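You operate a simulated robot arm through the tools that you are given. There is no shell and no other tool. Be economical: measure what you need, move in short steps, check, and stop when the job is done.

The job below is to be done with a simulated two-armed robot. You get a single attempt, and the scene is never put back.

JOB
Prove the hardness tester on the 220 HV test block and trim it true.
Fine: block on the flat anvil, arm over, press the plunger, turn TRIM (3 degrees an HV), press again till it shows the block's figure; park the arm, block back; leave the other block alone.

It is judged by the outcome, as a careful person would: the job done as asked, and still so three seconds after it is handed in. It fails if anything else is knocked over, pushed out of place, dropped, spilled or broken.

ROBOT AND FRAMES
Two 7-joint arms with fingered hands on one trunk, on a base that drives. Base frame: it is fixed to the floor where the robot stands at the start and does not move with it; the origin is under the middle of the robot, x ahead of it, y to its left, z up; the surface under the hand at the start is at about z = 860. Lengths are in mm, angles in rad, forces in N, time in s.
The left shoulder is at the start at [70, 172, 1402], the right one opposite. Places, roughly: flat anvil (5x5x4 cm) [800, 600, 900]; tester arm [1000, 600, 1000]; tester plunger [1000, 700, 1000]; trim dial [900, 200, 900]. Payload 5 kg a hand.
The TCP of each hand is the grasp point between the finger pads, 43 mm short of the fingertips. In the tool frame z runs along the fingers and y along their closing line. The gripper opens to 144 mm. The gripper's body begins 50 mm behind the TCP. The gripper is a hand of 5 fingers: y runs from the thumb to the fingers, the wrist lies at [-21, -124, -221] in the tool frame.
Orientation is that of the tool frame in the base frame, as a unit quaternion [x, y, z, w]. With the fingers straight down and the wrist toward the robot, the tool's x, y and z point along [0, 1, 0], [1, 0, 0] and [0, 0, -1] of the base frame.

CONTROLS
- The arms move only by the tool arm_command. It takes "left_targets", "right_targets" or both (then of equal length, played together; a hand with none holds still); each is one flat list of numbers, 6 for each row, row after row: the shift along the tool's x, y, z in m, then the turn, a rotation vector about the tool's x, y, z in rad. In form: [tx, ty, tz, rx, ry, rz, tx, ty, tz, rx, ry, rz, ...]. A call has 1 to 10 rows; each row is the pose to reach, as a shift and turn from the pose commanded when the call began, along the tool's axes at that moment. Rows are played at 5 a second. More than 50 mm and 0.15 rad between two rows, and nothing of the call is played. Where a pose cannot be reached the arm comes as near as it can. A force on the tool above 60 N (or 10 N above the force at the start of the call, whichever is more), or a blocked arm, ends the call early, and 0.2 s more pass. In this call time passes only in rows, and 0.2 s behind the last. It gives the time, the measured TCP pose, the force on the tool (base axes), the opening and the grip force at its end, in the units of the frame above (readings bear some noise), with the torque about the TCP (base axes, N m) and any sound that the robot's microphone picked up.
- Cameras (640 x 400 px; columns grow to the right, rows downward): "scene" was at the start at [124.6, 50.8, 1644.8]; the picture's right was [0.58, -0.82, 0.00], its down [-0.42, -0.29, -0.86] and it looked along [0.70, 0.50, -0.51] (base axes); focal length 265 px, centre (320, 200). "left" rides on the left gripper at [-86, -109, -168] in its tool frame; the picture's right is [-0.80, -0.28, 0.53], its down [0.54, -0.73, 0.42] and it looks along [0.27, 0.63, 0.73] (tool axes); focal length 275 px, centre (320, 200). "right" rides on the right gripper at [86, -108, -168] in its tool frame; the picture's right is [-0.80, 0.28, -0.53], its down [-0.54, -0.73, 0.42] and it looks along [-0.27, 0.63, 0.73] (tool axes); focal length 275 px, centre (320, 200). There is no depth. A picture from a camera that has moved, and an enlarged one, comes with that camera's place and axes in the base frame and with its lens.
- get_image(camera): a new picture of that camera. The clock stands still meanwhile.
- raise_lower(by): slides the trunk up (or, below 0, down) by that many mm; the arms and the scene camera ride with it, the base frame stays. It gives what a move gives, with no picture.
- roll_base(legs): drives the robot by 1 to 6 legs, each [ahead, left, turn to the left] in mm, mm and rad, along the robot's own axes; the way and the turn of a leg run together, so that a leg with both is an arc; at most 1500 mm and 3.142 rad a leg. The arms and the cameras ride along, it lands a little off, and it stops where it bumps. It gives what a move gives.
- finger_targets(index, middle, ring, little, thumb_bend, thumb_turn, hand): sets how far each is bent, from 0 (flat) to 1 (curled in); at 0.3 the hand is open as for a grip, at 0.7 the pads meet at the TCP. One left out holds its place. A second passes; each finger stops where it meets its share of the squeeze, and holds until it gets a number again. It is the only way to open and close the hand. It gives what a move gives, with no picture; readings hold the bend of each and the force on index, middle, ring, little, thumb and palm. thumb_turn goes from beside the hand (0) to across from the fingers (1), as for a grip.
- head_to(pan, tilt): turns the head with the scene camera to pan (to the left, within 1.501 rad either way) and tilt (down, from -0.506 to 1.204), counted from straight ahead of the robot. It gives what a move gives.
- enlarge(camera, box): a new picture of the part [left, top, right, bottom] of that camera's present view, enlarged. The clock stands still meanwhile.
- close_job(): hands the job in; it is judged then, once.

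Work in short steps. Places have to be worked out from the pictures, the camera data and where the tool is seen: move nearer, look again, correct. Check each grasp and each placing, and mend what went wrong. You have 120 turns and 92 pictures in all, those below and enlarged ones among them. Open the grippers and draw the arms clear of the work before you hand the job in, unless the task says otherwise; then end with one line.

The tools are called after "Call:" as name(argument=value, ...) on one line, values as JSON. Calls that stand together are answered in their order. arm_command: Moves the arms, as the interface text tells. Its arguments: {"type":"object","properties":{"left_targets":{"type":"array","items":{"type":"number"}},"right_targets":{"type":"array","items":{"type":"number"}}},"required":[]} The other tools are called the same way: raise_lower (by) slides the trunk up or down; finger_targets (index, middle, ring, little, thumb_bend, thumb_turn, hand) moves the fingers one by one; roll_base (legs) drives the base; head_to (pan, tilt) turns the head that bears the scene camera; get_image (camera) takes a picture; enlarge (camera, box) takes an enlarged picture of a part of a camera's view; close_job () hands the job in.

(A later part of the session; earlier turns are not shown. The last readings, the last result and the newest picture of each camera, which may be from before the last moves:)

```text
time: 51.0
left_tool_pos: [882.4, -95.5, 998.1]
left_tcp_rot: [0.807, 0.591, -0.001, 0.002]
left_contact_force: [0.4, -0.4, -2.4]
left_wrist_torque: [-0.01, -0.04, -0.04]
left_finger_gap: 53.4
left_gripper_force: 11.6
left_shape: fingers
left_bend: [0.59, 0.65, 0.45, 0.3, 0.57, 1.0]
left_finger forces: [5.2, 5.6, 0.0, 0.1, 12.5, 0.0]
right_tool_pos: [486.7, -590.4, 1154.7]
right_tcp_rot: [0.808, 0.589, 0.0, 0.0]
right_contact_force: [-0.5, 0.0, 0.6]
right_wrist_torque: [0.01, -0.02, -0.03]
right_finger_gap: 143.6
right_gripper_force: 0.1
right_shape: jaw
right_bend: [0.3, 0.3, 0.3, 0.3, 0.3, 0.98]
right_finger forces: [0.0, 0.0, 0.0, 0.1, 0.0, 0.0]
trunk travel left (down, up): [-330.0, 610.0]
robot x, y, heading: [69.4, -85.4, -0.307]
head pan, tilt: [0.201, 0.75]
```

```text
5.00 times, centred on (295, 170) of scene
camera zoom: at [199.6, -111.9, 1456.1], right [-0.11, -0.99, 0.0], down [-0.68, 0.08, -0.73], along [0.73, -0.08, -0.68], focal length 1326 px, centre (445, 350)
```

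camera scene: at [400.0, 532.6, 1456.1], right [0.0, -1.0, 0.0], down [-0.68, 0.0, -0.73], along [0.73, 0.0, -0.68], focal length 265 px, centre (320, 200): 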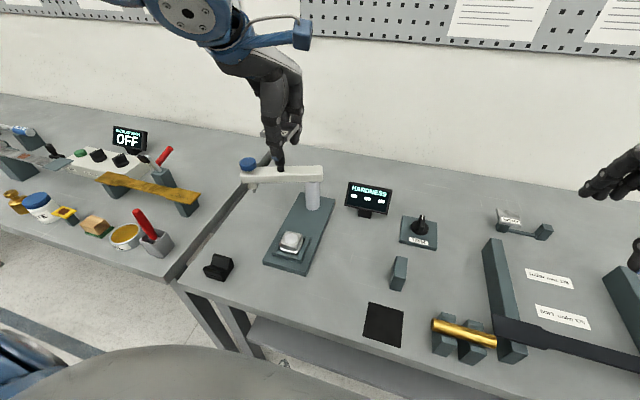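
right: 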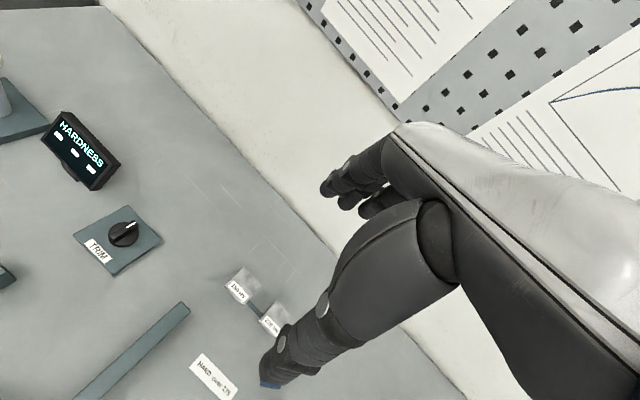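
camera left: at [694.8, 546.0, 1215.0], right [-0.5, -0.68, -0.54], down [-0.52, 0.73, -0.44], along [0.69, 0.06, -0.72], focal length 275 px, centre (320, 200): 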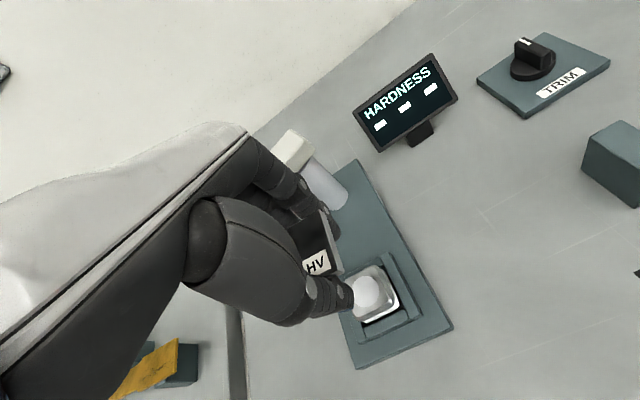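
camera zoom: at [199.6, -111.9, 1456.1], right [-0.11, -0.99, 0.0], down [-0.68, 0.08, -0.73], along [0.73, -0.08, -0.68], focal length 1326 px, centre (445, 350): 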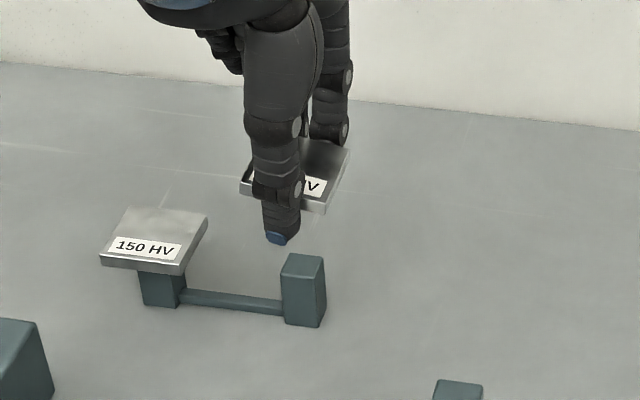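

Solid. Retract the hand and drive to the tester position (set back).

Call:
arm_command(left_targets=[0, -0.02, -0.04, 0, 0, 0, 0, -0.04, -0.08, 0, 0, 0, 0, -0.06, -0.12, 0, 0, 0, 0, -0.09, -0.15, 0, 0, 0, 0, -0.12, -0.18, 0, 0, 0, 0, -0.15, -0.21, 0, 0, 0])

Call:
roll_base(legs=[[-115, 0, 0.009], [0, 662, 0]])

Call:
head_to(pan=0.3, tilt=0.75)

```text
time: 52.4
left_tool_pos: [736.5, -50.4, 1208.2]
left_tcp_rot: [0.806, 0.591, 0.0, 0.001]
left_contact_force: [0.5, 0.0, -2.6]
left_wrist_torque: [-0.02, -0.09, 0.05]
left_finger_gap: 53.2
left_gripper_force: 10.9
left_shape: fingers
left_bend: [0.59, 0.65, 0.45, 0.3, 0.57, 1.0]
left_finger forces: [5.2, 4.7, 0.1, 0.0, 11.5, 0.0]
right_tool_pos: [487.3, -589.5, 1156.4]
right_tcp_rot: [0.809, 0.588, 0.0, 0.0]
right_contact_force: [-0.7, 0.1, 0.7]
right_wrist_torque: [-0.01, -0.06, -0.07]
right_finger_gap: 143.5
right_gripper_force: 0.0
right_shape: jaw
right_bend: [0.3, 0.3, 0.3, 0.3, 0.3, 0.98]
right_finger forces: [0.0, 0.1, 0.0, 0.0, 0.0, 0.0]
trunk travel left (down, up): [-330.0, 610.0]
robot x, y, heading: [72.9, -85.0, -0.314]
head pan, tilt: [0.201, 0.75]
```

```text
time: 56.9
left_tool_pos: [827.9, 616.3, 1206.1]
left_tcp_rot: [0.805, 0.594, -0.001, 0.001]
left_contact_force: [-0.2, -0.3, -2.1]
left_wrist_torque: [0.02, -0.01, 0.02]
left_finger_gap: 52.9
left_gripper_force: 10.4
left_shape: fingers
left_bend: [0.59, 0.65, 0.45, 0.3, 0.57, 1.0]
left_finger forces: [5.2, 4.7, 0.0, 0.0, 11.5, 0.0]
right_tool_pos: [582.1, 74.7, 1154.9]
right_tcp_rot: [0.806, 0.591, 0.0, 0.0]
right_contact_force: [0.8, -0.2, 0.0]
right_wrist_torque: [-0.02, -0.03, 0.04]
right_finger_gap: 143.9
right_gripper_force: 0.1
right_shape: jaw
right_bend: [0.3, 0.3, 0.3, 0.3, 0.3, 0.98]
right_finger forces: [0.0, 0.0, 0.0, 0.1, 0.0, 0.0]
trunk travel left (down, up): [-330.0, 610.0]
robot x, y, heading: [157.4, 576.9, -0.313]
head pan, tilt: [0.201, 0.75]
```

```text
time: 57.5
left_tool_pos: [827.4, 617.6, 1205.6]
left_tcp_rot: [0.805, 0.594, -0.001, 0.002]
left_contact_force: [-0.1, -0.5, -3.1]
left_wrist_torque: [-0.02, 0.06, -0.02]
left_finger_gap: 52.8
left_gripper_force: 10.4
left_shape: fingers
left_bend: [0.59, 0.65, 0.45, 0.3, 0.57, 1.0]
left_finger forces: [5.2, 4.6, 0.0, 0.1, 11.4, 0.0]
right_tool_pos: [581.8, 75.9, 1154.8]
right_tcp_rot: [0.807, 0.591, 0.0, 0.0]
right_contact_force: [-0.4, -0.6, 0.7]
right_wrist_torque: [0.01, 0.01, 0.01]
right_finger_gap: 143.9
right_gripper_force: 0.0
right_shape: jaw
right_bend: [0.3, 0.3, 0.3, 0.3, 0.3, 0.98]
right_finger forces: [0.0, 0.1, 0.0, 0.0, 0.0, 0.1]
trunk travel left (down, up): [-330.0, 610.0]
robot x, y, heading: [158.6, 575.7, -0.305]
head pan, tilt: [0.3, 0.75]
```

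Move down over the anvil to z≈990 and check alignment.

Call:
arm_command(left_targets=[-0.006, 0.002, 0.045, 0, 0, 0, -0.012, 0.003, 0.09, 0, 0, 0, -0.012, 0.003, 0.135, 0, 0, 0, -0.012, 0.003, 0.18, 0, 0, 0, -0.012, 0.003, 0.216, 0, 0, 0])

Call:
enlarge(camera="left", box=[230, 180, 470, 370])

Call:
enlarge(camera="scene", box=[250, 140, 350, 240])

```text
time: 58.7
left_tool_pos: [828.0, 604.6, 990.6]
left_tcp_rot: [0.804, 0.595, -0.001, 0.001]
left_contact_force: [0.1, 0.5, -2.4]
left_wrist_torque: [-0.03, 0.03, -0.03]
left_finger_gap: 52.9
left_gripper_force: 10.4
left_shape: fingers
left_bend: [0.59, 0.66, 0.45, 0.3, 0.57, 1.0]
left_finger forces: [5.5, 4.0, 0.1, 0.1, 10.8, 0.0]
right_tool_pos: [582.6, 75.6, 1154.2]
right_tcp_rot: [0.807, 0.591, -0.002, -0.001]
right_contact_force: [0.6, -0.1, 0.1]
right_wrist_torque: [-0.03, 0.04, 0.01]
right_finger_gap: 143.9
right_gripper_force: 0.0
right_shape: jaw
right_bend: [0.3, 0.3, 0.3, 0.3, 0.3, 0.98]
right_finger forces: [0.1, 0.1, 0.0, 0.1, 0.1, 0.0]
trunk travel left (down, up): [-330.0, 610.0]
robot x, y, heading: [159.1, 576.7, -0.298]
head pan, tilt: [0.3, 0.75]
```

```text
2.11 times, centred on (350, 275) of left
camera zoom: at [700.5, 555.3, 1158.2], right [-0.5, -0.68, -0.53], down [-0.53, 0.73, -0.43], along [0.68, 0.07, -0.73], focal length 580 px, centre (257, 42)
```

zoom: 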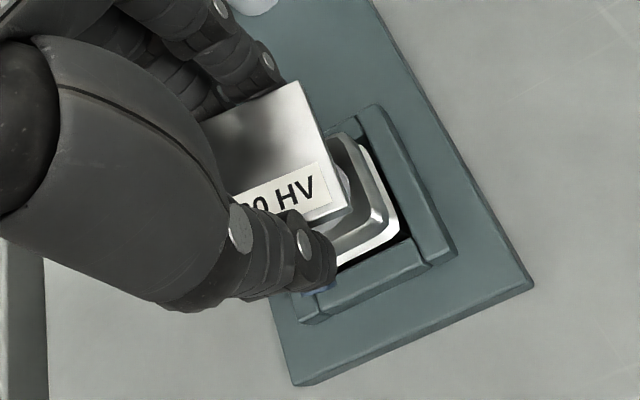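

```text
4.00 times, centred on (300, 190) of scene
camera zoom: at [291.9, 560.2, 1456.0], right [-0.01, -1.0, 0.0], down [-0.68, 0.0, -0.73], along [0.73, 0.0, -0.68], focal length 1061 px, centre (400, 240)
```

zoom: 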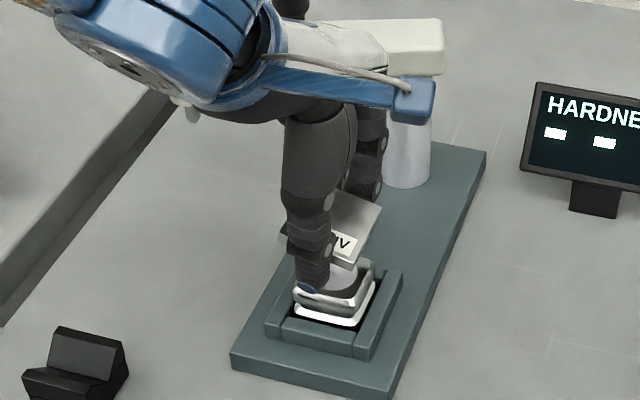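

Alignment looks right. Descend to ~962, then inch.

Call:
arm_command(left_targets=[0, 0.001, 0.015, 0, 0, 0, 0, 0.002, 0.028, 0, 0, 0])

Call:
arm_command(left_targets=[0, 0, 0.002, 0, 0, 0, 0, 0, 0.003, 0, 0, 0])

Call:
enlarge(camera="scene", box=[265, 170, 345, 235])

```text
time: 59.3
left_tool_pos: [831.2, 602.1, 965.9]
left_tcp_rot: [0.804, 0.594, 0.002, 0.004]
left_contact_force: [4.1, 0.2, 11.0]
left_wrist_torque: [0.02, -0.41, -0.01]
left_finger_gap: 52.6
left_gripper_force: 16.7
left_shape: fingers
left_bend: [0.59, 0.66, 0.45, 0.3, 0.57, 1.0]
left_finger forces: [5.3, 17.3, 0.1, 0.1, 10.8, 0.0]
right_tool_pos: [581.1, 74.9, 1154.9]
right_tcp_rot: [0.807, 0.591, 0.0, 0.0]
right_contact_force: [-0.5, 0.3, -0.2]
right_wrist_torque: [0.02, 0.0, 0.01]
right_finger_gap: 144.0
right_gripper_force: 0.1
right_shape: jaw
right_bend: [0.3, 0.3, 0.3, 0.3, 0.3, 0.98]
right_finger forces: [0.0, 0.0, 0.0, 0.0, 0.0, 0.0]
trunk travel left (down, up): [-330.0, 610.0]
robot x, y, heading: [157.5, 578.1, -0.308]
head pan, tilt: [0.3, 0.75]
```

```text
time: 59.9
left_tool_pos: [828.7, 602.7, 961.9]
left_tcp_rot: [0.804, 0.595, 0.001, 0.004]
left_contact_force: [10.7, 0.3, 28.5]
left_wrist_torque: [0.15, -0.94, -0.04]
left_finger_gap: 52.3
left_gripper_force: 25.7
left_shape: fingers
left_bend: [0.59, 0.65, 0.45, 0.3, 0.58, 1.0]
left_finger forces: [5.7, 34.6, 0.0, 0.0, 10.7, 0.0]
right_tool_pos: [580.6, 73.6, 1155.9]
right_tcp_rot: [0.806, 0.592, 0.0, 0.0]
right_contact_force: [0.5, 0.7, -0.4]
right_wrist_torque: [0.01, -0.05, 0.02]
right_finger_gap: 143.9
right_gripper_force: 0.1
right_shape: jaw
right_bend: [0.3, 0.3, 0.3, 0.3, 0.3, 0.98]
right_finger forces: [0.0, 0.0, 0.0, 0.0, 0.0, 0.0]
trunk travel left (down, up): [-330.0, 610.0]
robot x, y, heading: [157.9, 578.4, -0.307]
head pan, tilt: [0.3, 0.75]
```

```text
6.15 times, centred on (305, 202) of scene
camera zoom: at [288.5, 559.5, 1456.6], right [-0.01, -1.0, 0.0], down [-0.68, 0.0, -0.73], along [0.73, 0.0, -0.68], focal length 1632 px, centre (412, 185)
```

zoom: 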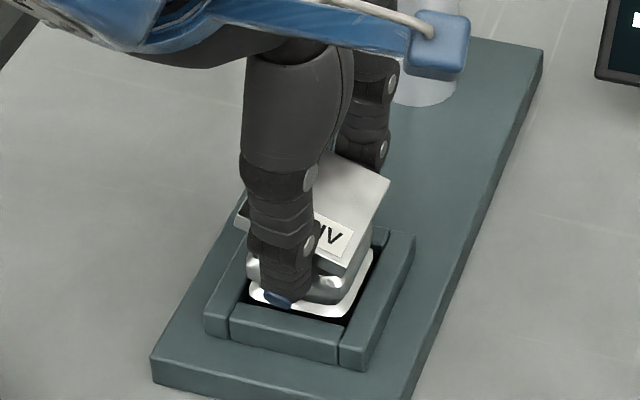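

The middle fingertip is catching the anvil's back edge. Raise 12 mm, shift 8 mm away from the robot, and retry.

Call:
arm_command(left_targets=[0, 0, -0.008, 0, 0, 0, 0, 0.004, -0.014, 0, 0, 0, 0, 0.008, -0.014, 0, 0, 0, 0, 0.008, -0.008, 0, 0, 0, 0, 0.008, -0.003, 0, 0, 0])

```text
time: 61.1
left_tool_pos: [836.2, 600.5, 965.9]
left_tcp_rot: [0.805, 0.594, 0.001, 0.002]
left_contact_force: [4.5, 0.2, 12.3]
left_wrist_torque: [0.11, -0.31, -0.01]
left_finger_gap: 52.6
left_gripper_force: 16.7
left_shape: fingers
left_bend: [0.59, 0.66, 0.45, 0.3, 0.58, 1.0]
left_finger forces: [5.7, 16.2, 0.1, 0.0, 12.8, 0.0]
right_tool_pos: [580.6, 75.2, 1156.0]
right_tcp_rot: [0.806, 0.592, 0.001, 0.0]
right_contact_force: [0.4, -0.7, 0.4]
right_wrist_torque: [-0.01, -0.01, 0.01]
right_finger_gap: 143.6
right_gripper_force: 0.1
right_shape: jaw
right_bend: [0.3, 0.3, 0.3, 0.3, 0.3, 0.98]
right_finger forces: [0.1, 0.1, 0.0, 0.1, 0.0, 0.0]
trunk travel left (down, up): [-330.0, 610.0]
robot x, y, heading: [159.6, 576.2, -0.304]
head pan, tilt: [0.3, 0.75]
```

Same finger catches. Here, just above the anvil, I'll lift the middle finger away and hold with index and thumb slightly firmer.

Call:
finger_targets(hand="left", index=0.66, middle=0.5, thumb_bend=0.64)

Call:
enlarge(camera="left", box=[230, 150, 430, 310])

```text
time: 62.1
left_tool_pos: [834.4, 600.4, 963.2]
left_tcp_rot: [0.804, 0.595, 0.0, 0.002]
left_contact_force: [-3.1, -1.3, 9.3]
left_wrist_torque: [0.07, 0.5, 0.04]
left_finger_gap: 51.9
left_gripper_force: 15.6
left_shape: fingers
left_bend: [0.59, 0.5, 0.45, 0.3, 0.58, 1.0]
left_finger forces: [9.2, 0.0, 0.0, 0.0, 22.2, 0.0]
right_tool_pos: [580.8, 74.3, 1155.4]
right_tcp_rot: [0.806, 0.591, 0.001, 0.001]
right_contact_force: [0.0, 0.7, -0.3]
right_wrist_torque: [-0.02, -0.01, -0.02]
right_finger_gap: 143.9
right_gripper_force: 0.0
right_shape: jaw
right_bend: [0.3, 0.3, 0.3, 0.3, 0.3, 0.98]
right_finger forces: [0.1, 0.1, 0.0, 0.0, 0.0, 0.0]
trunk travel left (down, up): [-330.0, 610.0]
robot x, y, heading: [161.8, 577.5, -0.309]
head pan, tilt: [0.3, 0.75]
```

```text
2.50 times, centred on (330, 230) of left
camera zoom: at [706.5, 551.7, 1131.2], right [-0.5, -0.68, -0.53], down [-0.53, 0.73, -0.43], along [0.68, 0.07, -0.73], focal length 688 px, centre (295, 125)
```

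zoom: 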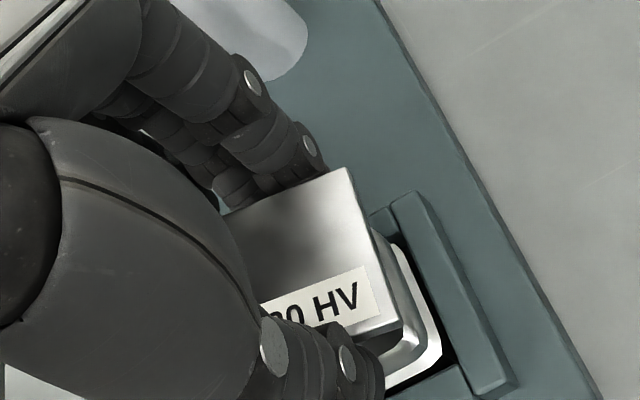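

Now the thumb tip bears on the anvil's front edge instead. Raise a little, move 8 mm back toward the robot, and lower.

Call:
arm_command(left_targets=[0, 0, -0.006, 0, 0, 0, 0, -0.005, -0.008, 0, 0, 0, 0, -0.009, -0.006, 0, 0, 0, 0, -0.009, -0.001, 0, 0, 0])

Call:
arm_command(left_targets=[0, 0, 0.003, 0, 0, 0])

```text
time: 63.1
left_tool_pos: [827.2, 602.7, 962.8]
left_tcp_rot: [0.805, 0.594, -0.001, 0.001]
left_contact_force: [1.1, 0.1, -1.3]
left_wrist_torque: [-0.03, -0.03, 0.01]
left_finger_gap: 51.9
left_gripper_force: 10.2
left_shape: fingers
left_bend: [0.59, 0.5, 0.45, 0.3, 0.58, 1.0]
left_finger forces: [10.5, 0.0, 0.1, 0.0, 9.9, 0.0]
right_tool_pos: [582.1, 75.4, 1153.2]
right_tcp_rot: [0.807, 0.591, 0.0, -0.001]
right_contact_force: [0.2, -0.3, -1.1]
right_wrist_torque: [0.02, 0.03, 0.01]
right_finger_gap: 143.8
right_gripper_force: 0.0
right_shape: jaw
right_bend: [0.3, 0.3, 0.3, 0.3, 0.3, 0.98]
right_finger forces: [0.0, 0.0, 0.0, 0.0, 0.1, 0.0]
trunk travel left (down, up): [-330.0, 610.0]
robot x, y, heading: [157.1, 574.1, -0.305]
head pan, tilt: [0.3, 0.75]
```

```text
time: 63.5
left_tool_pos: [828.4, 603.0, 961.8]
left_tcp_rot: [0.804, 0.594, 0.001, 0.001]
left_contact_force: [1.9, -1.0, 2.4]
left_wrist_torque: [-0.13, -0.22, 0.07]
left_finger_gap: 51.9
left_gripper_force: 11.2
left_shape: fingers
left_bend: [0.59, 0.5, 0.45, 0.3, 0.58, 1.0]
left_finger forces: [13.9, 0.0, 0.0, 0.0, 9.6, 0.0]
right_tool_pos: [582.2, 74.5, 1155.5]
right_tcp_rot: [0.807, 0.591, 0.0, 0.0]
right_contact_force: [-0.5, -0.4, 0.2]
right_wrist_torque: [-0.02, 0.03, -0.01]
right_finger_gap: 143.6
right_gripper_force: 0.1
right_shape: jaw
right_bend: [0.3, 0.3, 0.3, 0.3, 0.3, 0.98]
right_finger forces: [0.1, 0.0, 0.0, 0.1, 0.1, 0.0]
trunk travel left (down, up): [-330.0, 610.0]
robot x, y, heading: [157.6, 578.7, -0.306]
head pan, tilt: [0.3, 0.75]
```

Now the index just touches; the window lies between. Shift 4 mm forward and lower.

Call:
arm_command(left_targets=[0, 0, -0.004, 0, 0, 0, 0, 0.004, -0.004, 0, 0, 0, 0, 0.004, 0.001, 0, 0, 0])

Call:
arm_command(left_targets=[0, 0, 0.003, 0, 0, 0])

```text
time: 64.3
left_tool_pos: [831.0, 602.5, 959.4]
left_tcp_rot: [0.805, 0.594, 0.0, 0.002]
left_contact_force: [-2.8, 0.2, 5.4]
left_wrist_torque: [0.08, 0.26, 0.01]
left_finger_gap: 51.5
left_gripper_force: 12.7
left_shape: fingers
left_bend: [0.59, 0.5, 0.45, 0.3, 0.58, 1.0]
left_finger forces: [9.3, 0.0, 0.0, 0.1, 15.8, 0.1]
right_tool_pos: [581.4, 75.2, 1154.7]
right_tcp_rot: [0.807, 0.591, 0.001, 0.0]
right_contact_force: [0.3, 0.0, 0.1]
right_wrist_torque: [-0.01, -0.02, 0.0]
right_finger_gap: 143.6
right_gripper_force: 0.1
right_shape: jaw
right_bend: [0.3, 0.3, 0.3, 0.3, 0.3, 0.98]
right_finger forces: [0.0, 0.0, 0.0, 0.0, 0.0, 0.0]
trunk travel left (down, up): [-330.0, 610.0]
robot x, y, heading: [161.6, 580.3, -0.309]
head pan, tilt: [0.3, 0.75]
```

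```text
time: 64.7
left_tool_pos: [830.8, 601.7, 957.2]
left_tcp_rot: [0.804, 0.594, 0.0, 0.002]
left_contact_force: [-3.9, 1.2, 10.4]
left_wrist_torque: [0.07, 0.38, 0.05]
left_finger_gap: 52.1
left_gripper_force: 11.8
left_shape: fingers
left_bend: [0.59, 0.5, 0.45, 0.3, 0.58, 1.0]
left_finger forces: [8.9, 0.0, 0.0, 0.0, 14.8, 0.0]
right_tool_pos: [581.1, 74.3, 1155.8]
right_tcp_rot: [0.807, 0.591, 0.0, 0.001]
right_contact_force: [-0.1, -0.9, -0.4]
right_wrist_torque: [0.01, 0.01, 0.0]
right_finger_gap: 143.8
right_gripper_force: 0.0
right_shape: jaw
right_bend: [0.3, 0.3, 0.3, 0.3, 0.3, 0.98]
right_finger forces: [0.1, 0.0, 0.1, 0.0, 0.1, 0.0]
trunk travel left (down, up): [-330.0, 610.0]
robot x, y, heading: [160.2, 577.4, -0.303]
head pan, tilt: [0.3, 0.75]
```

Almost there (predicted seat ≈956). Ease 2 mm back and look.

Call:
arm_command(left_targets=[0, -0.002, -0.001, 0, 0, 0, 0, -0.002, 0.002, 0, 0, 0])

Call:
enlarge(camera="scene", box=[265, 170, 345, 235])

```text
time: 65.3
left_tool_pos: [829.6, 604.1, 954.5]
left_tcp_rot: [0.804, 0.594, 0.0, 0.002]
left_contact_force: [0.8, 0.7, 5.8]
left_wrist_torque: [-0.05, -0.03, 0.05]
left_finger_gap: 52.3
left_gripper_force: 10.9
left_shape: fingers
left_bend: [0.59, 0.5, 0.45, 0.3, 0.58, 1.0]
left_finger forces: [11.2, 0.1, 0.1, 0.0, 10.3, 0.0]
right_tool_pos: [581.3, 74.9, 1155.6]
right_tcp_rot: [0.807, 0.591, 0.0, 0.0]
right_contact_force: [0.6, -0.9, -0.3]
right_wrist_torque: [0.0, -0.03, 0.0]
right_finger_gap: 143.8
right_gripper_force: 0.1
right_shape: jaw
right_bend: [0.3, 0.3, 0.3, 0.3, 0.3, 0.98]
right_finger forces: [0.0, 0.0, 0.0, 0.1, 0.1, 0.1]
trunk travel left (down, up): [-330.0, 610.0]
robot x, y, heading: [159.2, 574.5, -0.309]
head pan, tilt: [0.3, 0.75]
```

```text
6.15 times, centred on (305, 202) of scene
camera zoom: at [290.0, 559.7, 1456.1], right [-0.01, -1.0, 0.0], down [-0.68, 0.0, -0.73], along [0.73, 0.0, -0.68], focal length 1632 px, centre (412, 185)
```

zoom: 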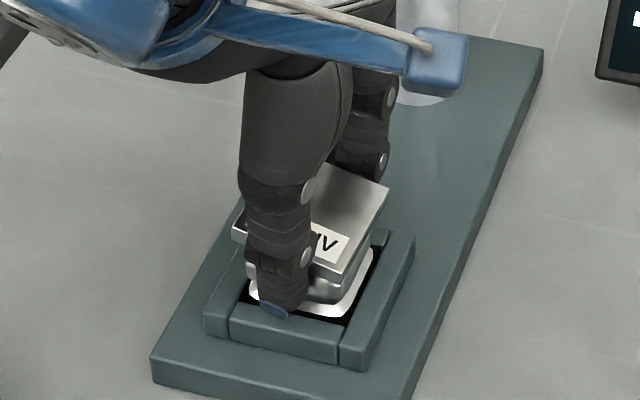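

Torque is balanced and the force is upward: block is seating. Press 1.5 mm more to confirm.

Call:
arm_command(left_targets=[0, 0, 0.0015, 0, 0, 0])

Call:
arm_command(left_targets=[0, 0, 0.0015, 0, 0, 0])

```text
time: 65.7
left_tool_pos: [829.0, 601.6, 951.7]
left_tcp_rot: [0.805, 0.593, -0.001, 0.003]
left_contact_force: [0.8, 0.1, 6.6]
left_wrist_torque: [-0.02, -0.03, 0.03]
left_finger_gap: 52.4
left_gripper_force: 10.9
left_shape: fingers
left_bend: [0.59, 0.5, 0.45, 0.3, 0.58, 1.0]
left_finger forces: [11.1, 0.0, 0.1, 0.0, 10.4, 0.0]
right_tool_pos: [581.7, 74.2, 1155.5]
right_tcp_rot: [0.806, 0.591, 0.0, 0.0]
right_contact_force: [-0.5, -0.7, -0.5]
right_wrist_torque: [0.0, 0.0, 0.0]
right_finger_gap: 143.8
right_gripper_force: 0.1
right_shape: jaw
right_bend: [0.3, 0.3, 0.3, 0.3, 0.3, 0.98]
right_finger forces: [0.0, 0.0, 0.1, 0.0, 0.0, 0.0]
trunk travel left (down, up): [-330.0, 610.0]
robot x, y, heading: [159.0, 576.8, -0.307]
head pan, tilt: [0.3, 0.75]
```

```text
time: 66.1
left_tool_pos: [829.0, 602.5, 951.6]
left_tcp_rot: [0.804, 0.595, -0.001, 0.001]
left_contact_force: [0.5, 0.3, 6.8]
left_wrist_torque: [-0.05, -0.05, 0.04]
left_finger_gap: 52.4
left_gripper_force: 10.8
left_shape: fingers
left_bend: [0.59, 0.5, 0.45, 0.3, 0.58, 1.0]
left_finger forces: [11.4, 0.0, 0.0, 0.0, 10.1, 0.0]
right_tool_pos: [580.5, 74.9, 1154.6]
right_tcp_rot: [0.807, 0.591, 0.0, 0.001]
right_contact_force: [-0.8, 0.2, 0.1]
right_wrist_torque: [-0.04, 0.01, 0.03]
right_finger_gap: 144.0
right_gripper_force: 0.0
right_shape: jaw
right_bend: [0.3, 0.3, 0.3, 0.3, 0.3, 0.98]
right_finger forces: [0.0, 0.0, 0.0, 0.1, 0.1, 0.0]
trunk travel left (down, up): [-330.0, 610.0]
robot x, y, heading: [155.4, 579.1, -0.303]
head pan, tilt: [0.3, 0.75]
```

Force plateaus as the fingers slide on a seated block. Release and rise 100 mm, then look.

Call:
finger_targets(hand="left", index=0.4, middle=0.4, ring=0.4, thumb_bend=0.4)

Call:
arm_command(left_targets=[0, 0, -0.03, 0, 0, 0, 0, 0, -0.07, 0, 0, 0, 0, -0.02, -0.11, 0, 0, 0, 0, -0.06, -0.14, 0, 0, 0])

Call:
enlarge(camera="scene", box=[220, 110, 380, 240])

```text
time: 67.1
left_tool_pos: [829.4, 602.6, 952.2]
left_tcp_rot: [0.804, 0.594, -0.001, 0.001]
left_contact_force: [0.4, 0.2, -0.2]
left_wrist_torque: [0.0, 0.01, 0.02]
left_finger_gap: 114.0
left_gripper_force: 0.0
left_shape: fingers
left_bend: [0.4, 0.4, 0.4, 0.3, 0.4, 0.99]
left_finger forces: [0.0, 0.0, 0.1, 0.1, 0.0, 0.0]
right_tool_pos: [580.9, 75.0, 1154.4]
right_tcp_rot: [0.806, 0.591, -0.001, -0.001]
right_contact_force: [1.3, 0.3, 0.0]
right_wrist_torque: [-0.03, 0.03, 0.05]
right_finger_gap: 143.4
right_gripper_force: 0.0
right_shape: jaw
right_bend: [0.3, 0.3, 0.3, 0.3, 0.3, 0.98]
right_finger forces: [0.0, 0.1, 0.0, 0.1, 0.0, 0.1]
trunk travel left (down, up): [-330.0, 610.0]
robot x, y, heading: [159.8, 577.0, -0.307]
head pan, tilt: [0.3, 0.75]
```

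```text
time: 68.1
left_tool_pos: [767.5, 620.3, 1092.2]
left_tcp_rot: [0.804, 0.594, 0.0, 0.002]
left_contact_force: [-1.3, -0.6, 0.8]
left_wrist_torque: [-0.01, -0.07, 0.0]
left_finger_gap: 114.4
left_gripper_force: 0.1
left_shape: fingers
left_bend: [0.4, 0.4, 0.4, 0.3, 0.4, 0.99]
left_finger forces: [0.1, 0.1, 0.0, 0.0, 0.0, 0.0]
right_tool_pos: [578.5, 74.6, 1154.8]
right_tcp_rot: [0.807, 0.59, 0.001, 0.001]
right_contact_force: [-1.4, -0.9, 0.2]
right_wrist_torque: [-0.03, -0.03, -0.03]
right_finger_gap: 143.5
right_gripper_force: 0.1
right_shape: jaw
right_bend: [0.3, 0.3, 0.3, 0.3, 0.3, 0.98]
right_finger forces: [0.0, 0.0, 0.0, 0.1, 0.0, 0.0]
trunk travel left (down, up): [-330.0, 610.0]
robot x, y, heading: [156.5, 576.2, -0.309]
head pan, tilt: [0.3, 0.75]
```

```text
3.08 times, centred on (300, 175) of scene
camera zoom: at [286.7, 560.5, 1456.4], right [-0.01, -1.0, 0.0], down [-0.68, 0.0, -0.73], along [0.73, -0.01, -0.68], focal length 816 px, centre (382, 277)
```

zoom: 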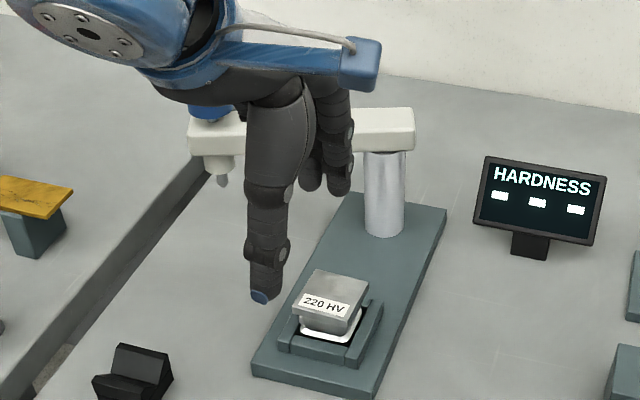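

The block lies well on the anvil. Next, the arm: pivot ≈ (987,551), beam z≈990–1020, plunger ≈ (963,713). I'll open the hand and move above the plunger end, high.

Call:
finger_targets(hand="left", index=0.3, middle=0.25, ring=0.2, little=0.2, thumb_bend=0.15)

Call:
arm_command(left_targets=[0, 0, -0.045, 0, 0, 0, 0.01, 0.01, -0.08, 0, 0, 0, 0.04, 0.04, -0.085, 0, 0, 0, 0.07, 0.07, -0.085, 0, 0, 0, 0.1, 0.1, -0.085, 0, 0, 0, 0.13, 0.13, -0.085, 0, 0, 0, 0.149, 0.15, -0.085, 0, 0, 0])

Call:
get_image(camera="left")

Call:
enlarge(camera="scene", box=[200, 60, 360, 200])

```text
time: 69.1
left_tool_pos: [770.6, 619.7, 1090.6]
left_tcp_rot: [0.804, 0.594, -0.001, 0.002]
left_contact_force: [-0.2, -0.8, -0.1]
left_wrist_torque: [-0.02, -0.01, -0.01]
left_finger_gap: 166.5
left_gripper_force: 0.0
left_shape: fingers
left_bend: [0.3, 0.25, 0.2, 0.2, 0.15, 0.96]
left_finger forces: [0.1, 0.1, 0.0, 0.0, 0.1, 0.1]
right_tool_pos: [581.4, 75.4, 1155.0]
right_tcp_rot: [0.806, 0.592, 0.0, 0.0]
right_contact_force: [-0.5, 0.0, 0.6]
right_wrist_torque: [-0.01, -0.01, 0.02]
right_finger_gap: 143.9
right_gripper_force: 0.0
right_shape: jaw
right_bend: [0.3, 0.3, 0.3, 0.3, 0.3, 0.98]
right_finger forces: [0.0, 0.0, 0.0, 0.0, 0.0, 0.1]
trunk travel left (down, up): [-330.0, 610.0]
robot x, y, heading: [160.1, 577.0, -0.304]
head pan, tilt: [0.3, 0.75]
```

```text
time: 70.7
left_tool_pos: [958.4, 719.2, 1176.2]
left_tcp_rot: [0.805, 0.594, -0.001, 0.001]
left_contact_force: [0.6, 0.0, -0.5]
left_wrist_torque: [0.0, 0.01, 0.02]
left_finger_gap: 166.1
left_gripper_force: 0.1
left_shape: fingers
left_bend: [0.3, 0.25, 0.2, 0.2, 0.15, 0.96]
left_finger forces: [0.0, 0.0, 0.0, 0.0, 0.0, 0.0]
right_tool_pos: [581.8, 76.2, 1154.2]
right_tcp_rot: [0.807, 0.591, -0.001, 0.001]
right_contact_force: [-0.7, 0.3, -0.5]
right_wrist_torque: [-0.01, 0.05, -0.01]
right_finger_gap: 143.8
right_gripper_force: 0.1
right_shape: jaw
right_bend: [0.3, 0.3, 0.3, 0.3, 0.3, 0.98]
right_finger forces: [0.0, 0.1, 0.1, 0.0, 0.0, 0.1]
trunk travel left (down, up): [-330.0, 610.0]
robot x, y, heading: [156.8, 576.8, -0.303]
head pan, tilt: [0.3, 0.75]
```

```text
34 pictures are left
camera left: at [830.4, 670.0, 1344.1], right [-0.51, -0.68, -0.53], down [-0.53, 0.73, -0.43], along [0.68, 0.07, -0.73], focal length 275 px, centre (320, 200)
```

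left: 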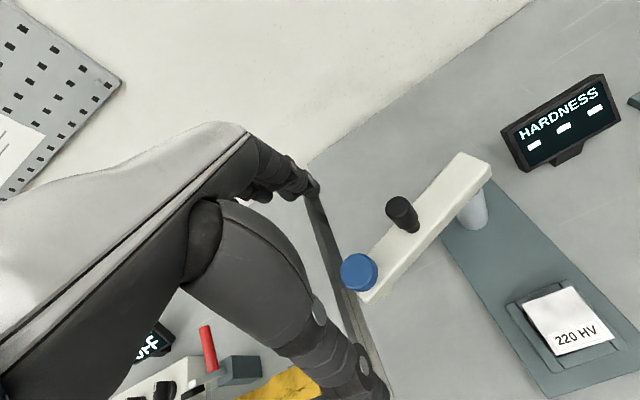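

```text
2.86 times, centred on (280, 130) of scene
camera zoom: at [290.6, 559.9, 1456.1], right [-0.01, -1.0, 0.0], down [-0.68, 0.0, -0.73], along [0.73, 0.0, -0.68], focal length 758 px, centre (434, 400)
```

zoom: 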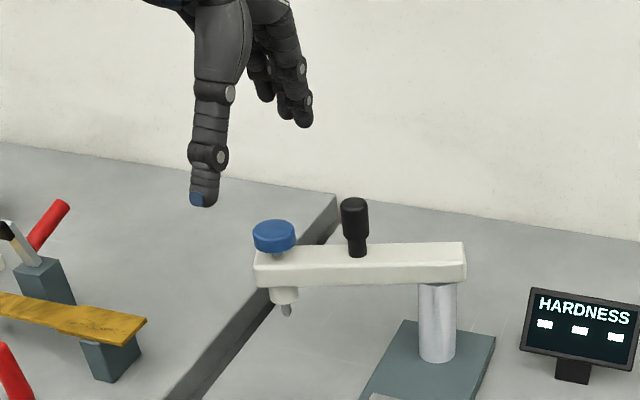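

Blue plunger top ≈ (977,723,1057); the hand straddles it with the fingers behind the beam. Descend to TCP z≈1033.

Call:
arm_command(left_targets=[0.008, 0, 0.04, 0, 0, 0, 0.008, 0, 0.08, 0, 0, 0, 0.008, 0, 0.115, 0, 0, 0, 0.008, 0, 0.143, 0, 0, 0])

Call:
enlarge(camera="scene", box=[200, 60, 360, 200])

```text
time: 71.7
left_tool_pos: [964.4, 728.1, 1031.1]
left_tcp_rot: [0.805, 0.594, -0.001, 0.001]
left_contact_force: [-0.2, -0.2, -0.3]
left_wrist_torque: [0.01, 0.04, -0.01]
left_finger_gap: 166.7
left_gripper_force: 0.0
left_shape: fingers
left_bend: [0.3, 0.25, 0.2, 0.2, 0.15, 0.96]
left_finger forces: [0.0, 0.0, 0.0, 0.1, 0.0, 0.1]
right_tool_pos: [582.4, 75.2, 1154.8]
right_tcp_rot: [0.806, 0.591, -0.001, -0.001]
right_contact_force: [0.3, -0.8, -0.7]
right_wrist_torque: [0.0, 0.03, 0.03]
right_finger_gap: 143.9
right_gripper_force: 0.1
right_shape: jaw
right_bend: [0.3, 0.3, 0.3, 0.3, 0.3, 0.98]
right_finger forces: [0.0, 0.1, 0.0, 0.0, 0.0, 0.0]
trunk travel left (down, up): [-330.0, 610.0]
robot x, y, heading: [159.5, 575.8, -0.307]
head pan, tilt: [0.3, 0.75]
```

```text
2.86 times, centred on (280, 130) of scene
camera zoom: at [291.8, 560.2, 1456.0], right [-0.01, -1.0, 0.0], down [-0.68, 0.0, -0.73], along [0.73, 0.0, -0.68], focal length 758 px, centre (434, 400)
```

zoom: 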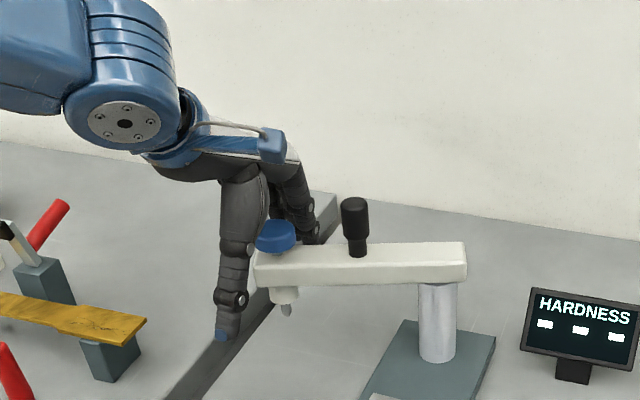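

Fingers are behind the beam between knob and plunger. Pull it round along its arc, first half.

Call:
arm_command(left_targets=[-0.006, -0.014, 0, 0, 0, 0, -0.0113, -0.0284, 0, 0, 0, 0, -0.0145, -0.04, 0, 0, 0, 0, -0.0177, -0.0523, 0, 0, 0, 0, -0.0225, -0.064, 0, 0, 0, 0, -0.0281, -0.0748, 0, 0, 0, 0, -0.035, -0.0852, 0, 0, 0, 0, -0.0422, -0.0951, 0, 0, 0, 0])

Call:
enlarge(camera="scene", box=[200, 60, 360, 200])

```text
time: 73.5
left_tool_pos: [856.7, 713.4, 1033.1]
left_tcp_rot: [0.804, 0.594, 0.001, 0.001]
left_contact_force: [1.5, -0.9, 0.4]
left_wrist_torque: [-0.01, -0.04, 0.03]
left_finger_gap: 167.9
left_gripper_force: 0.2
left_shape: fingers
left_bend: [0.3, 0.25, 0.2, 0.2, 0.15, 0.96]
left_finger forces: [0.8, 0.0, 0.0, 0.0, 0.0, 0.0]
right_tool_pos: [581.1, 75.7, 1155.2]
right_tcp_rot: [0.807, 0.591, 0.0, 0.0]
right_contact_force: [0.1, 0.2, -0.1]
right_wrist_torque: [0.04, -0.04, -0.01]
right_finger_gap: 143.7
right_gripper_force: 0.1
right_shape: jaw
right_bend: [0.3, 0.3, 0.3, 0.3, 0.3, 0.98]
right_finger forces: [0.0, 0.1, 0.0, 0.0, 0.0, 0.0]
trunk travel left (down, up): [-330.0, 610.0]
robot x, y, heading: [160.4, 574.5, -0.311]
head pan, tilt: [0.3, 0.75]
```

```text
2.86 times, centred on (280, 130) of scene
camera zoom: at [289.8, 559.6, 1456.1], right [-0.01, -1.0, 0.0], down [-0.68, 0.0, -0.73], along [0.73, 0.0, -0.68], focal length 758 px, centre (434, 400)
```

zoom: 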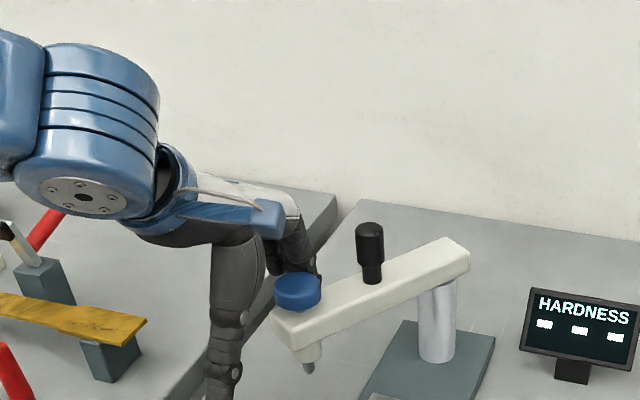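

Beam is swinging freely (~149° of 179°). Continue most of the way, then look.

Call:
arm_command(left_targets=[-0.009, -0.009, 0, 0, 0, 0, -0.0175, -0.0176, 0, 0, 0, 0, -0.027, -0.025, 0, 0, 0, 0, -0.0378, -0.032, 0, 0, 0, 0])

Call:
enlarge(camera="scene", box=[220, 100, 380, 230])

```text
time: 74.5
left_tool_pos: [816.8, 687.1, 1032.8]
left_tcp_rot: [0.805, 0.594, 0.0, 0.002]
left_contact_force: [0.8, -0.3, 0.7]
left_wrist_torque: [-0.03, -0.06, 0.04]
left_finger_gap: 167.6
left_gripper_force: 0.1
left_shape: fingers
left_bend: [0.3, 0.25, 0.2, 0.2, 0.15, 0.96]
left_finger forces: [0.9, 0.0, 0.0, 0.1, 0.0, 0.0]
right_tool_pos: [581.5, 74.6, 1154.7]
right_tcp_rot: [0.806, 0.592, 0.0, 0.0]
right_contact_force: [-0.4, -0.4, -1.5]
right_wrist_torque: [0.01, -0.01, 0.01]
right_finger_gap: 143.8
right_gripper_force: 0.2
right_shape: jaw
right_bend: [0.3, 0.3, 0.3, 0.3, 0.3, 0.98]
right_finger forces: [0.0, 0.0, 0.1, 0.0, 0.0, 0.1]
trunk travel left (down, up): [-330.0, 610.0]
robot x, y, heading: [158.6, 578.3, -0.31]
head pan, tilt: [0.3, 0.75]
```

```text
3.08 times, centred on (300, 165) of scene
camera zoom: at [290.0, 559.0, 1456.1], right [-0.01, -1.0, 0.0], down [-0.68, 0.0, -0.73], along [0.73, 0.0, -0.68], focal length 816 px, centre (382, 308)
```

zoom: 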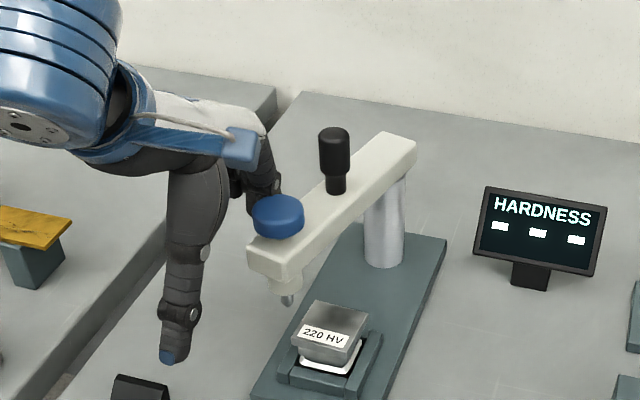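

About 12° to go. Push the last 30 mm.

Call:
arm_command(left_targets=[-0.01, -0.004, 0, 0, 0, 0, -0.02, -0.007, 0, 0, 0, 0, -0.03, -0.009, 0, 0, 0, 0])

Call:
enlarge(camera="scene", box=[220, 100, 380, 230])

```text
time: 75.3
left_tool_pos: [799.1, 660.2, 1033.6]
left_tcp_rot: [0.804, 0.594, 0.0, 0.002]
left_contact_force: [-1.0, 0.0, 0.0]
left_wrist_torque: [0.0, 0.02, -0.01]
left_finger_gap: 166.8
left_gripper_force: 0.0
left_shape: fingers
left_bend: [0.3, 0.25, 0.2, 0.2, 0.15, 0.96]
left_finger forces: [0.1, 0.0, 0.0, 0.1, 0.1, 0.0]
right_tool_pos: [581.9, 73.6, 1155.6]
right_tcp_rot: [0.806, 0.591, 0.0, 0.0]
right_contact_force: [-0.2, -0.5, 0.2]
right_wrist_torque: [0.02, -0.01, 0.03]
right_finger_gap: 143.6
right_gripper_force: 0.0
right_shape: jaw
right_bend: [0.3, 0.3, 0.3, 0.3, 0.3, 0.98]
right_finger forces: [0.1, 0.0, 0.0, 0.0, 0.1, 0.1]
trunk travel left (down, up): [-330.0, 610.0]
robot x, y, heading: [161.9, 578.9, -0.302]
head pan, tilt: [0.3, 0.75]
```

```text
3.08 times, centred on (300, 165) of scene
camera zoom: at [290.3, 559.2, 1456.1], right [-0.01, -1.0, 0.0], down [-0.68, 0.0, -0.73], along [0.73, 0.0, -0.68], focal length 816 px, centre (382, 308)
```

zoom: 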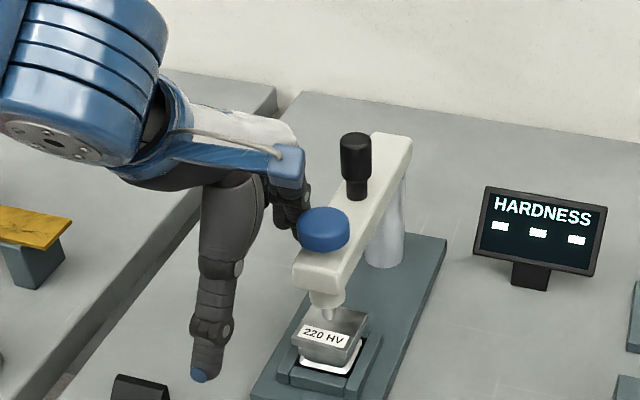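

Plunger is now over the block (arm direction matches the anvil). Back the hand away to the left, rise, and close the fingertips for pressing.

Call:
arm_command(left_targets=[0.025, 0, 0, 0, 0, 0, 0.05, 0, 0, 0, 0, 0, 0.055, 0, -0.045, 0, 0, 0, 0.055, 0, -0.09, 0, 0, 0, 0.055, 0, -0.12, 0, 0, 0])

Call:
finger_targets(hand="left", index=0.68, middle=0.68, ring=0.68, little=0.68, thumb_bend=0.68)

```text
time: 76.5
left_tool_pos: [815.3, 716.1, 1153.6]
left_tcp_rot: [0.805, 0.593, -0.001, 0.001]
left_contact_force: [-0.8, 0.9, -0.6]
left_wrist_torque: [0.01, -0.03, 0.02]
left_finger_gap: 166.6
left_gripper_force: 0.1
left_shape: fingers
left_bend: [0.3, 0.25, 0.2, 0.2, 0.15, 0.96]
left_finger forces: [0.0, 0.0, 0.1, 0.1, 0.0, 0.1]
right_tool_pos: [580.6, 74.8, 1154.5]
right_tcp_rot: [0.807, 0.591, 0.0, 0.0]
right_contact_force: [-0.8, 0.8, -0.5]
right_wrist_torque: [0.02, -0.03, 0.01]
right_finger_gap: 143.7
right_gripper_force: 0.0
right_shape: jaw
right_bend: [0.3, 0.3, 0.3, 0.3, 0.3, 0.98]
right_finger forces: [0.1, 0.1, 0.0, 0.2, 0.0, 0.0]
trunk travel left (down, up): [-330.0, 610.0]
robot x, y, heading: [160.2, 577.6, -0.307]
head pan, tilt: [0.3, 0.75]
```

```text
time: 77.5
left_tool_pos: [816.2, 715.7, 1153.3]
left_tcp_rot: [0.804, 0.594, -0.001, 0.002]
left_contact_force: [0.1, 0.7, -1.1]
left_wrist_torque: [0.01, -0.02, 0.03]
left_finger_gap: 15.2
left_gripper_force: 0.1
left_shape: fingers
left_bend: [0.68, 0.68, 0.68, 0.68, 0.68, 1.0]
left_finger forces: [0.1, 0.0, 0.0, 0.1, 0.1, 0.0]
right_tool_pos: [580.1, 75.0, 1155.0]
right_tcp_rot: [0.807, 0.591, 0.001, 0.0]
right_contact_force: [-0.4, 0.1, 0.3]
right_wrist_torque: [0.03, -0.02, 0.02]
right_finger_gap: 143.9
right_gripper_force: 0.0
right_shape: jaw
right_bend: [0.3, 0.3, 0.3, 0.3, 0.3, 0.98]
right_finger forces: [0.1, 0.0, 0.0, 0.0, 0.1, 0.0]
trunk travel left (down, up): [-330.0, 610.0]
robot x, y, heading: [159.4, 577.0, -0.305]
head pan, tilt: [0.3, 0.75]
```

Move over the plunger at the same height and look.

Call:
arm_command(left_targets=[-0.035, 0.01, 0, 0, 0, 0, -0.07, 0.02, 0, 0, 0, 0, -0.105, 0.031, 0, 0, 0, 0])

Call:
get_image(camera="left")

Call:
enlarge(camera="scene", box=[220, 80, 380, 230])

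```text
time: 78.3
left_tool_pos: [815.9, 604.4, 1155.3]
left_tcp_rot: [0.804, 0.595, -0.001, 0.001]
left_contact_force: [-0.5, -0.2, -0.1]
left_wrist_torque: [0.09, 0.0, 0.03]
left_finger_gap: 14.8
left_gripper_force: 0.0
left_shape: fingers
left_bend: [0.68, 0.68, 0.68, 0.68, 0.68, 1.0]
left_finger forces: [0.0, 0.0, 0.0, 0.1, 0.1, 0.0]
right_tool_pos: [581.3, 73.5, 1153.1]
right_tcp_rot: [0.807, 0.591, 0.0, 0.0]
right_contact_force: [0.0, -0.5, 0.1]
right_wrist_torque: [0.01, 0.05, -0.01]
right_finger_gap: 144.1
right_gripper_force: 0.1
right_shape: jaw
right_bend: [0.3, 0.3, 0.3, 0.3, 0.3, 0.98]
right_finger forces: [0.1, 0.0, 0.0, 0.1, 0.0, 0.1]
trunk travel left (down, up): [-330.0, 610.0]
robot x, y, heading: [159.1, 579.6, -0.311]
head pan, tilt: [0.3, 0.75]
```

```text
28 pictures are left
camera left: at [687.9, 554.9, 1322.8], right [-0.5, -0.68, -0.53], down [-0.53, 0.73, -0.42], along [0.68, 0.07, -0.73], focal length 275 px, centre (320, 200)
```

left: 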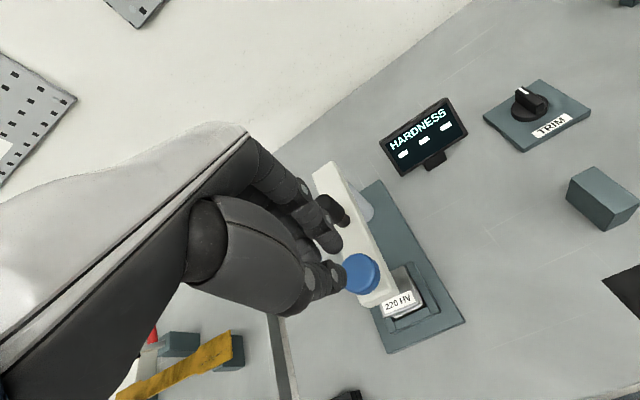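

```text
2.67 times, centred on (300, 155) of scene
camera zoom: at [290.4, 557.7, 1456.0], right [-0.01, -1.0, 0.0], down [-0.68, 0.01, -0.73], along [0.73, 0.0, -0.68], focal length 707 px, centre (373, 320)
```

zoom: 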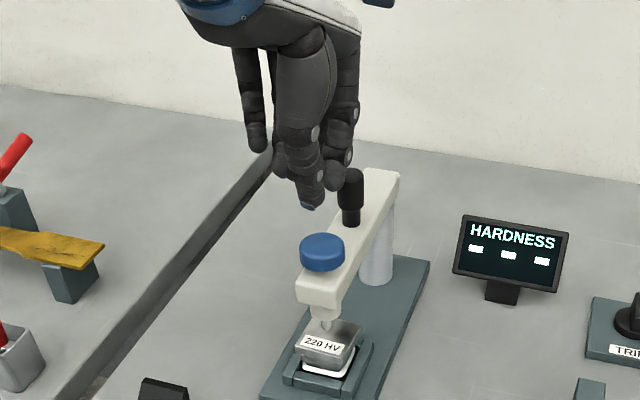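

Plunger top ≈ (821,603,1057). Shift 10 mm forward and descend toward contact.

Call:
arm_command(left_targets=[0, 0.01, 0.01, 0, 0, 0, 0, 0.01, 0.03, 0, 0, 0, 0, 0.01, 0.048, 0, 0, 0])

Call:
arm_command(left_targets=[0, 0, 0.004, 0, 0, 0, 0, 0, 0.008, 0, 0, 0])

```text
time: 79.1
left_tool_pos: [825.2, 601.9, 1107.0]
left_tcp_rot: [0.804, 0.594, 0.0, 0.001]
left_contact_force: [0.3, 0.3, 0.5]
left_wrist_torque: [0.02, -0.02, 0.0]
left_finger_gap: 15.2
left_gripper_force: 0.1
left_shape: fingers
left_bend: [0.68, 0.68, 0.68, 0.68, 0.68, 1.0]
left_finger forces: [0.1, 0.0, 0.0, 0.1, 0.1, 0.0]
right_tool_pos: [581.9, 75.8, 1155.1]
right_tcp_rot: [0.807, 0.591, -0.001, 0.0]
right_contact_force: [0.2, -0.3, -1.0]
right_wrist_torque: [0.0, -0.02, 0.01]
right_finger_gap: 143.5
right_gripper_force: 0.1
right_shape: jaw
right_bend: [0.3, 0.3, 0.3, 0.3, 0.3, 0.98]
right_finger forces: [0.0, 0.0, 0.0, 0.0, 0.0, 0.1]
trunk travel left (down, up): [-330.0, 610.0]
robot x, y, heading: [158.3, 579.0, -0.305]
head pan, tilt: [0.3, 0.75]
```

```text
time: 79.7
left_tool_pos: [823.6, 602.9, 1099.5]
left_tcp_rot: [0.804, 0.594, 0.0, 0.001]
left_contact_force: [-0.5, 0.7, 0.3]
left_wrist_torque: [0.01, -0.02, -0.03]
left_finger_gap: 14.9
left_gripper_force: 0.0
left_shape: fingers
left_bend: [0.68, 0.68, 0.68, 0.68, 0.68, 1.0]
left_finger forces: [0.0, 0.0, 0.0, 0.0, 0.0, 0.0]
right_tool_pos: [580.7, 74.3, 1155.0]
right_tcp_rot: [0.806, 0.591, -0.001, 0.0]
right_contact_force: [1.0, 0.3, -0.4]
right_wrist_torque: [-0.01, 0.01, -0.01]
right_finger_gap: 144.0
right_gripper_force: 0.1
right_shape: jaw
right_bend: [0.3, 0.3, 0.3, 0.3, 0.3, 0.98]
right_finger forces: [0.0, 0.1, 0.0, 0.0, 0.1, 0.0]
trunk travel left (down, up): [-330.0, 610.0]
robot x, y, heading: [158.2, 578.1, -0.31]
head pan, tilt: [0.3, 0.75]
```

Continue inching down, watching force.

Call:
arm_command(left_targets=[0, 0, 0.004, 0, 0, 0, 0, 0, 0.008, 0, 0, 0])

Call:
arm_command(left_targets=[0, 0, 0.003, 0, 0, 0, 0, 0, 0.006, 0, 0, 0])

```text
time: 80.3
left_tool_pos: [822.3, 600.5, 1091.7]
left_tcp_rot: [0.804, 0.595, -0.001, 0.002]
left_contact_force: [1.2, 0.6, 3.7]
left_wrist_torque: [0.08, -0.08, 0.01]
left_finger_gap: 15.2
left_gripper_force: 1.3
left_shape: fingers
left_bend: [0.68, 0.68, 0.68, 0.68, 0.68, 1.0]
left_finger forces: [0.0, 2.9, 0.1, 0.0, 0.0, 0.1]
right_tool_pos: [581.1, 75.5, 1154.7]
right_tcp_rot: [0.807, 0.591, 0.001, 0.0]
right_contact_force: [0.2, -0.4, 0.0]
right_wrist_torque: [0.03, 0.01, -0.01]
right_finger_gap: 144.1
right_gripper_force: 0.1
right_shape: jaw
right_bend: [0.3, 0.3, 0.3, 0.3, 0.3, 0.98]
right_finger forces: [0.0, 0.0, 0.0, 0.0, 0.0, 0.0]
trunk travel left (down, up): [-330.0, 610.0]
robot x, y, heading: [157.0, 576.4, -0.304]
head pan, tilt: [0.3, 0.75]
```

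```text
time: 80.9
left_tool_pos: [824.3, 602.9, 1084.5]
left_tcp_rot: [0.804, 0.594, 0.001, 0.003]
left_contact_force: [3.3, 1.5, 12.1]
left_wrist_torque: [-0.01, -0.3, -0.02]
left_finger_gap: 14.4
left_gripper_force: 5.9
left_shape: fingers
left_bend: [0.68, 0.68, 0.68, 0.68, 0.68, 1.0]
left_finger forces: [6.4, 5.4, 0.0, 0.0, 0.0, 0.0]
right_tool_pos: [581.7, 75.1, 1154.7]
right_tcp_rot: [0.806, 0.592, 0.001, 0.0]
right_contact_force: [0.3, 0.1, 0.2]
right_wrist_torque: [0.01, -0.03, -0.01]
right_finger_gap: 143.8
right_gripper_force: 0.1
right_shape: jaw
right_bend: [0.3, 0.3, 0.3, 0.3, 0.3, 0.98]
right_finger forces: [0.1, 0.0, 0.0, 0.0, 0.0, 0.0]
trunk travel left (down, up): [-330.0, 610.0]
robot x, y, heading: [160.5, 575.4, -0.307]
head pan, tilt: [0.3, 0.75]
heard: click
```

A click was heard at 12 N. Check the display.

Call:
enlarge(camera="scene", box=[260, 120, 440, 250])

```text
3.08 times, centred on (350, 185) of scene
camera zoom: at [289.3, 559.8, 1456.4], right [-0.01, -1.0, 0.0], down [-0.68, 0.0, -0.73], along [0.73, 0.0, -0.68], focal length 816 px, centre (228, 246)
```

zoom: 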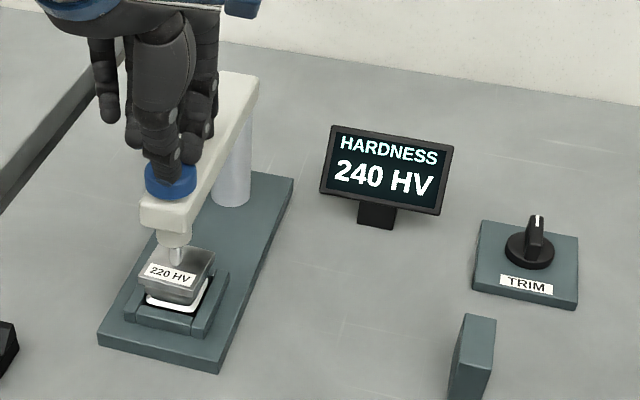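

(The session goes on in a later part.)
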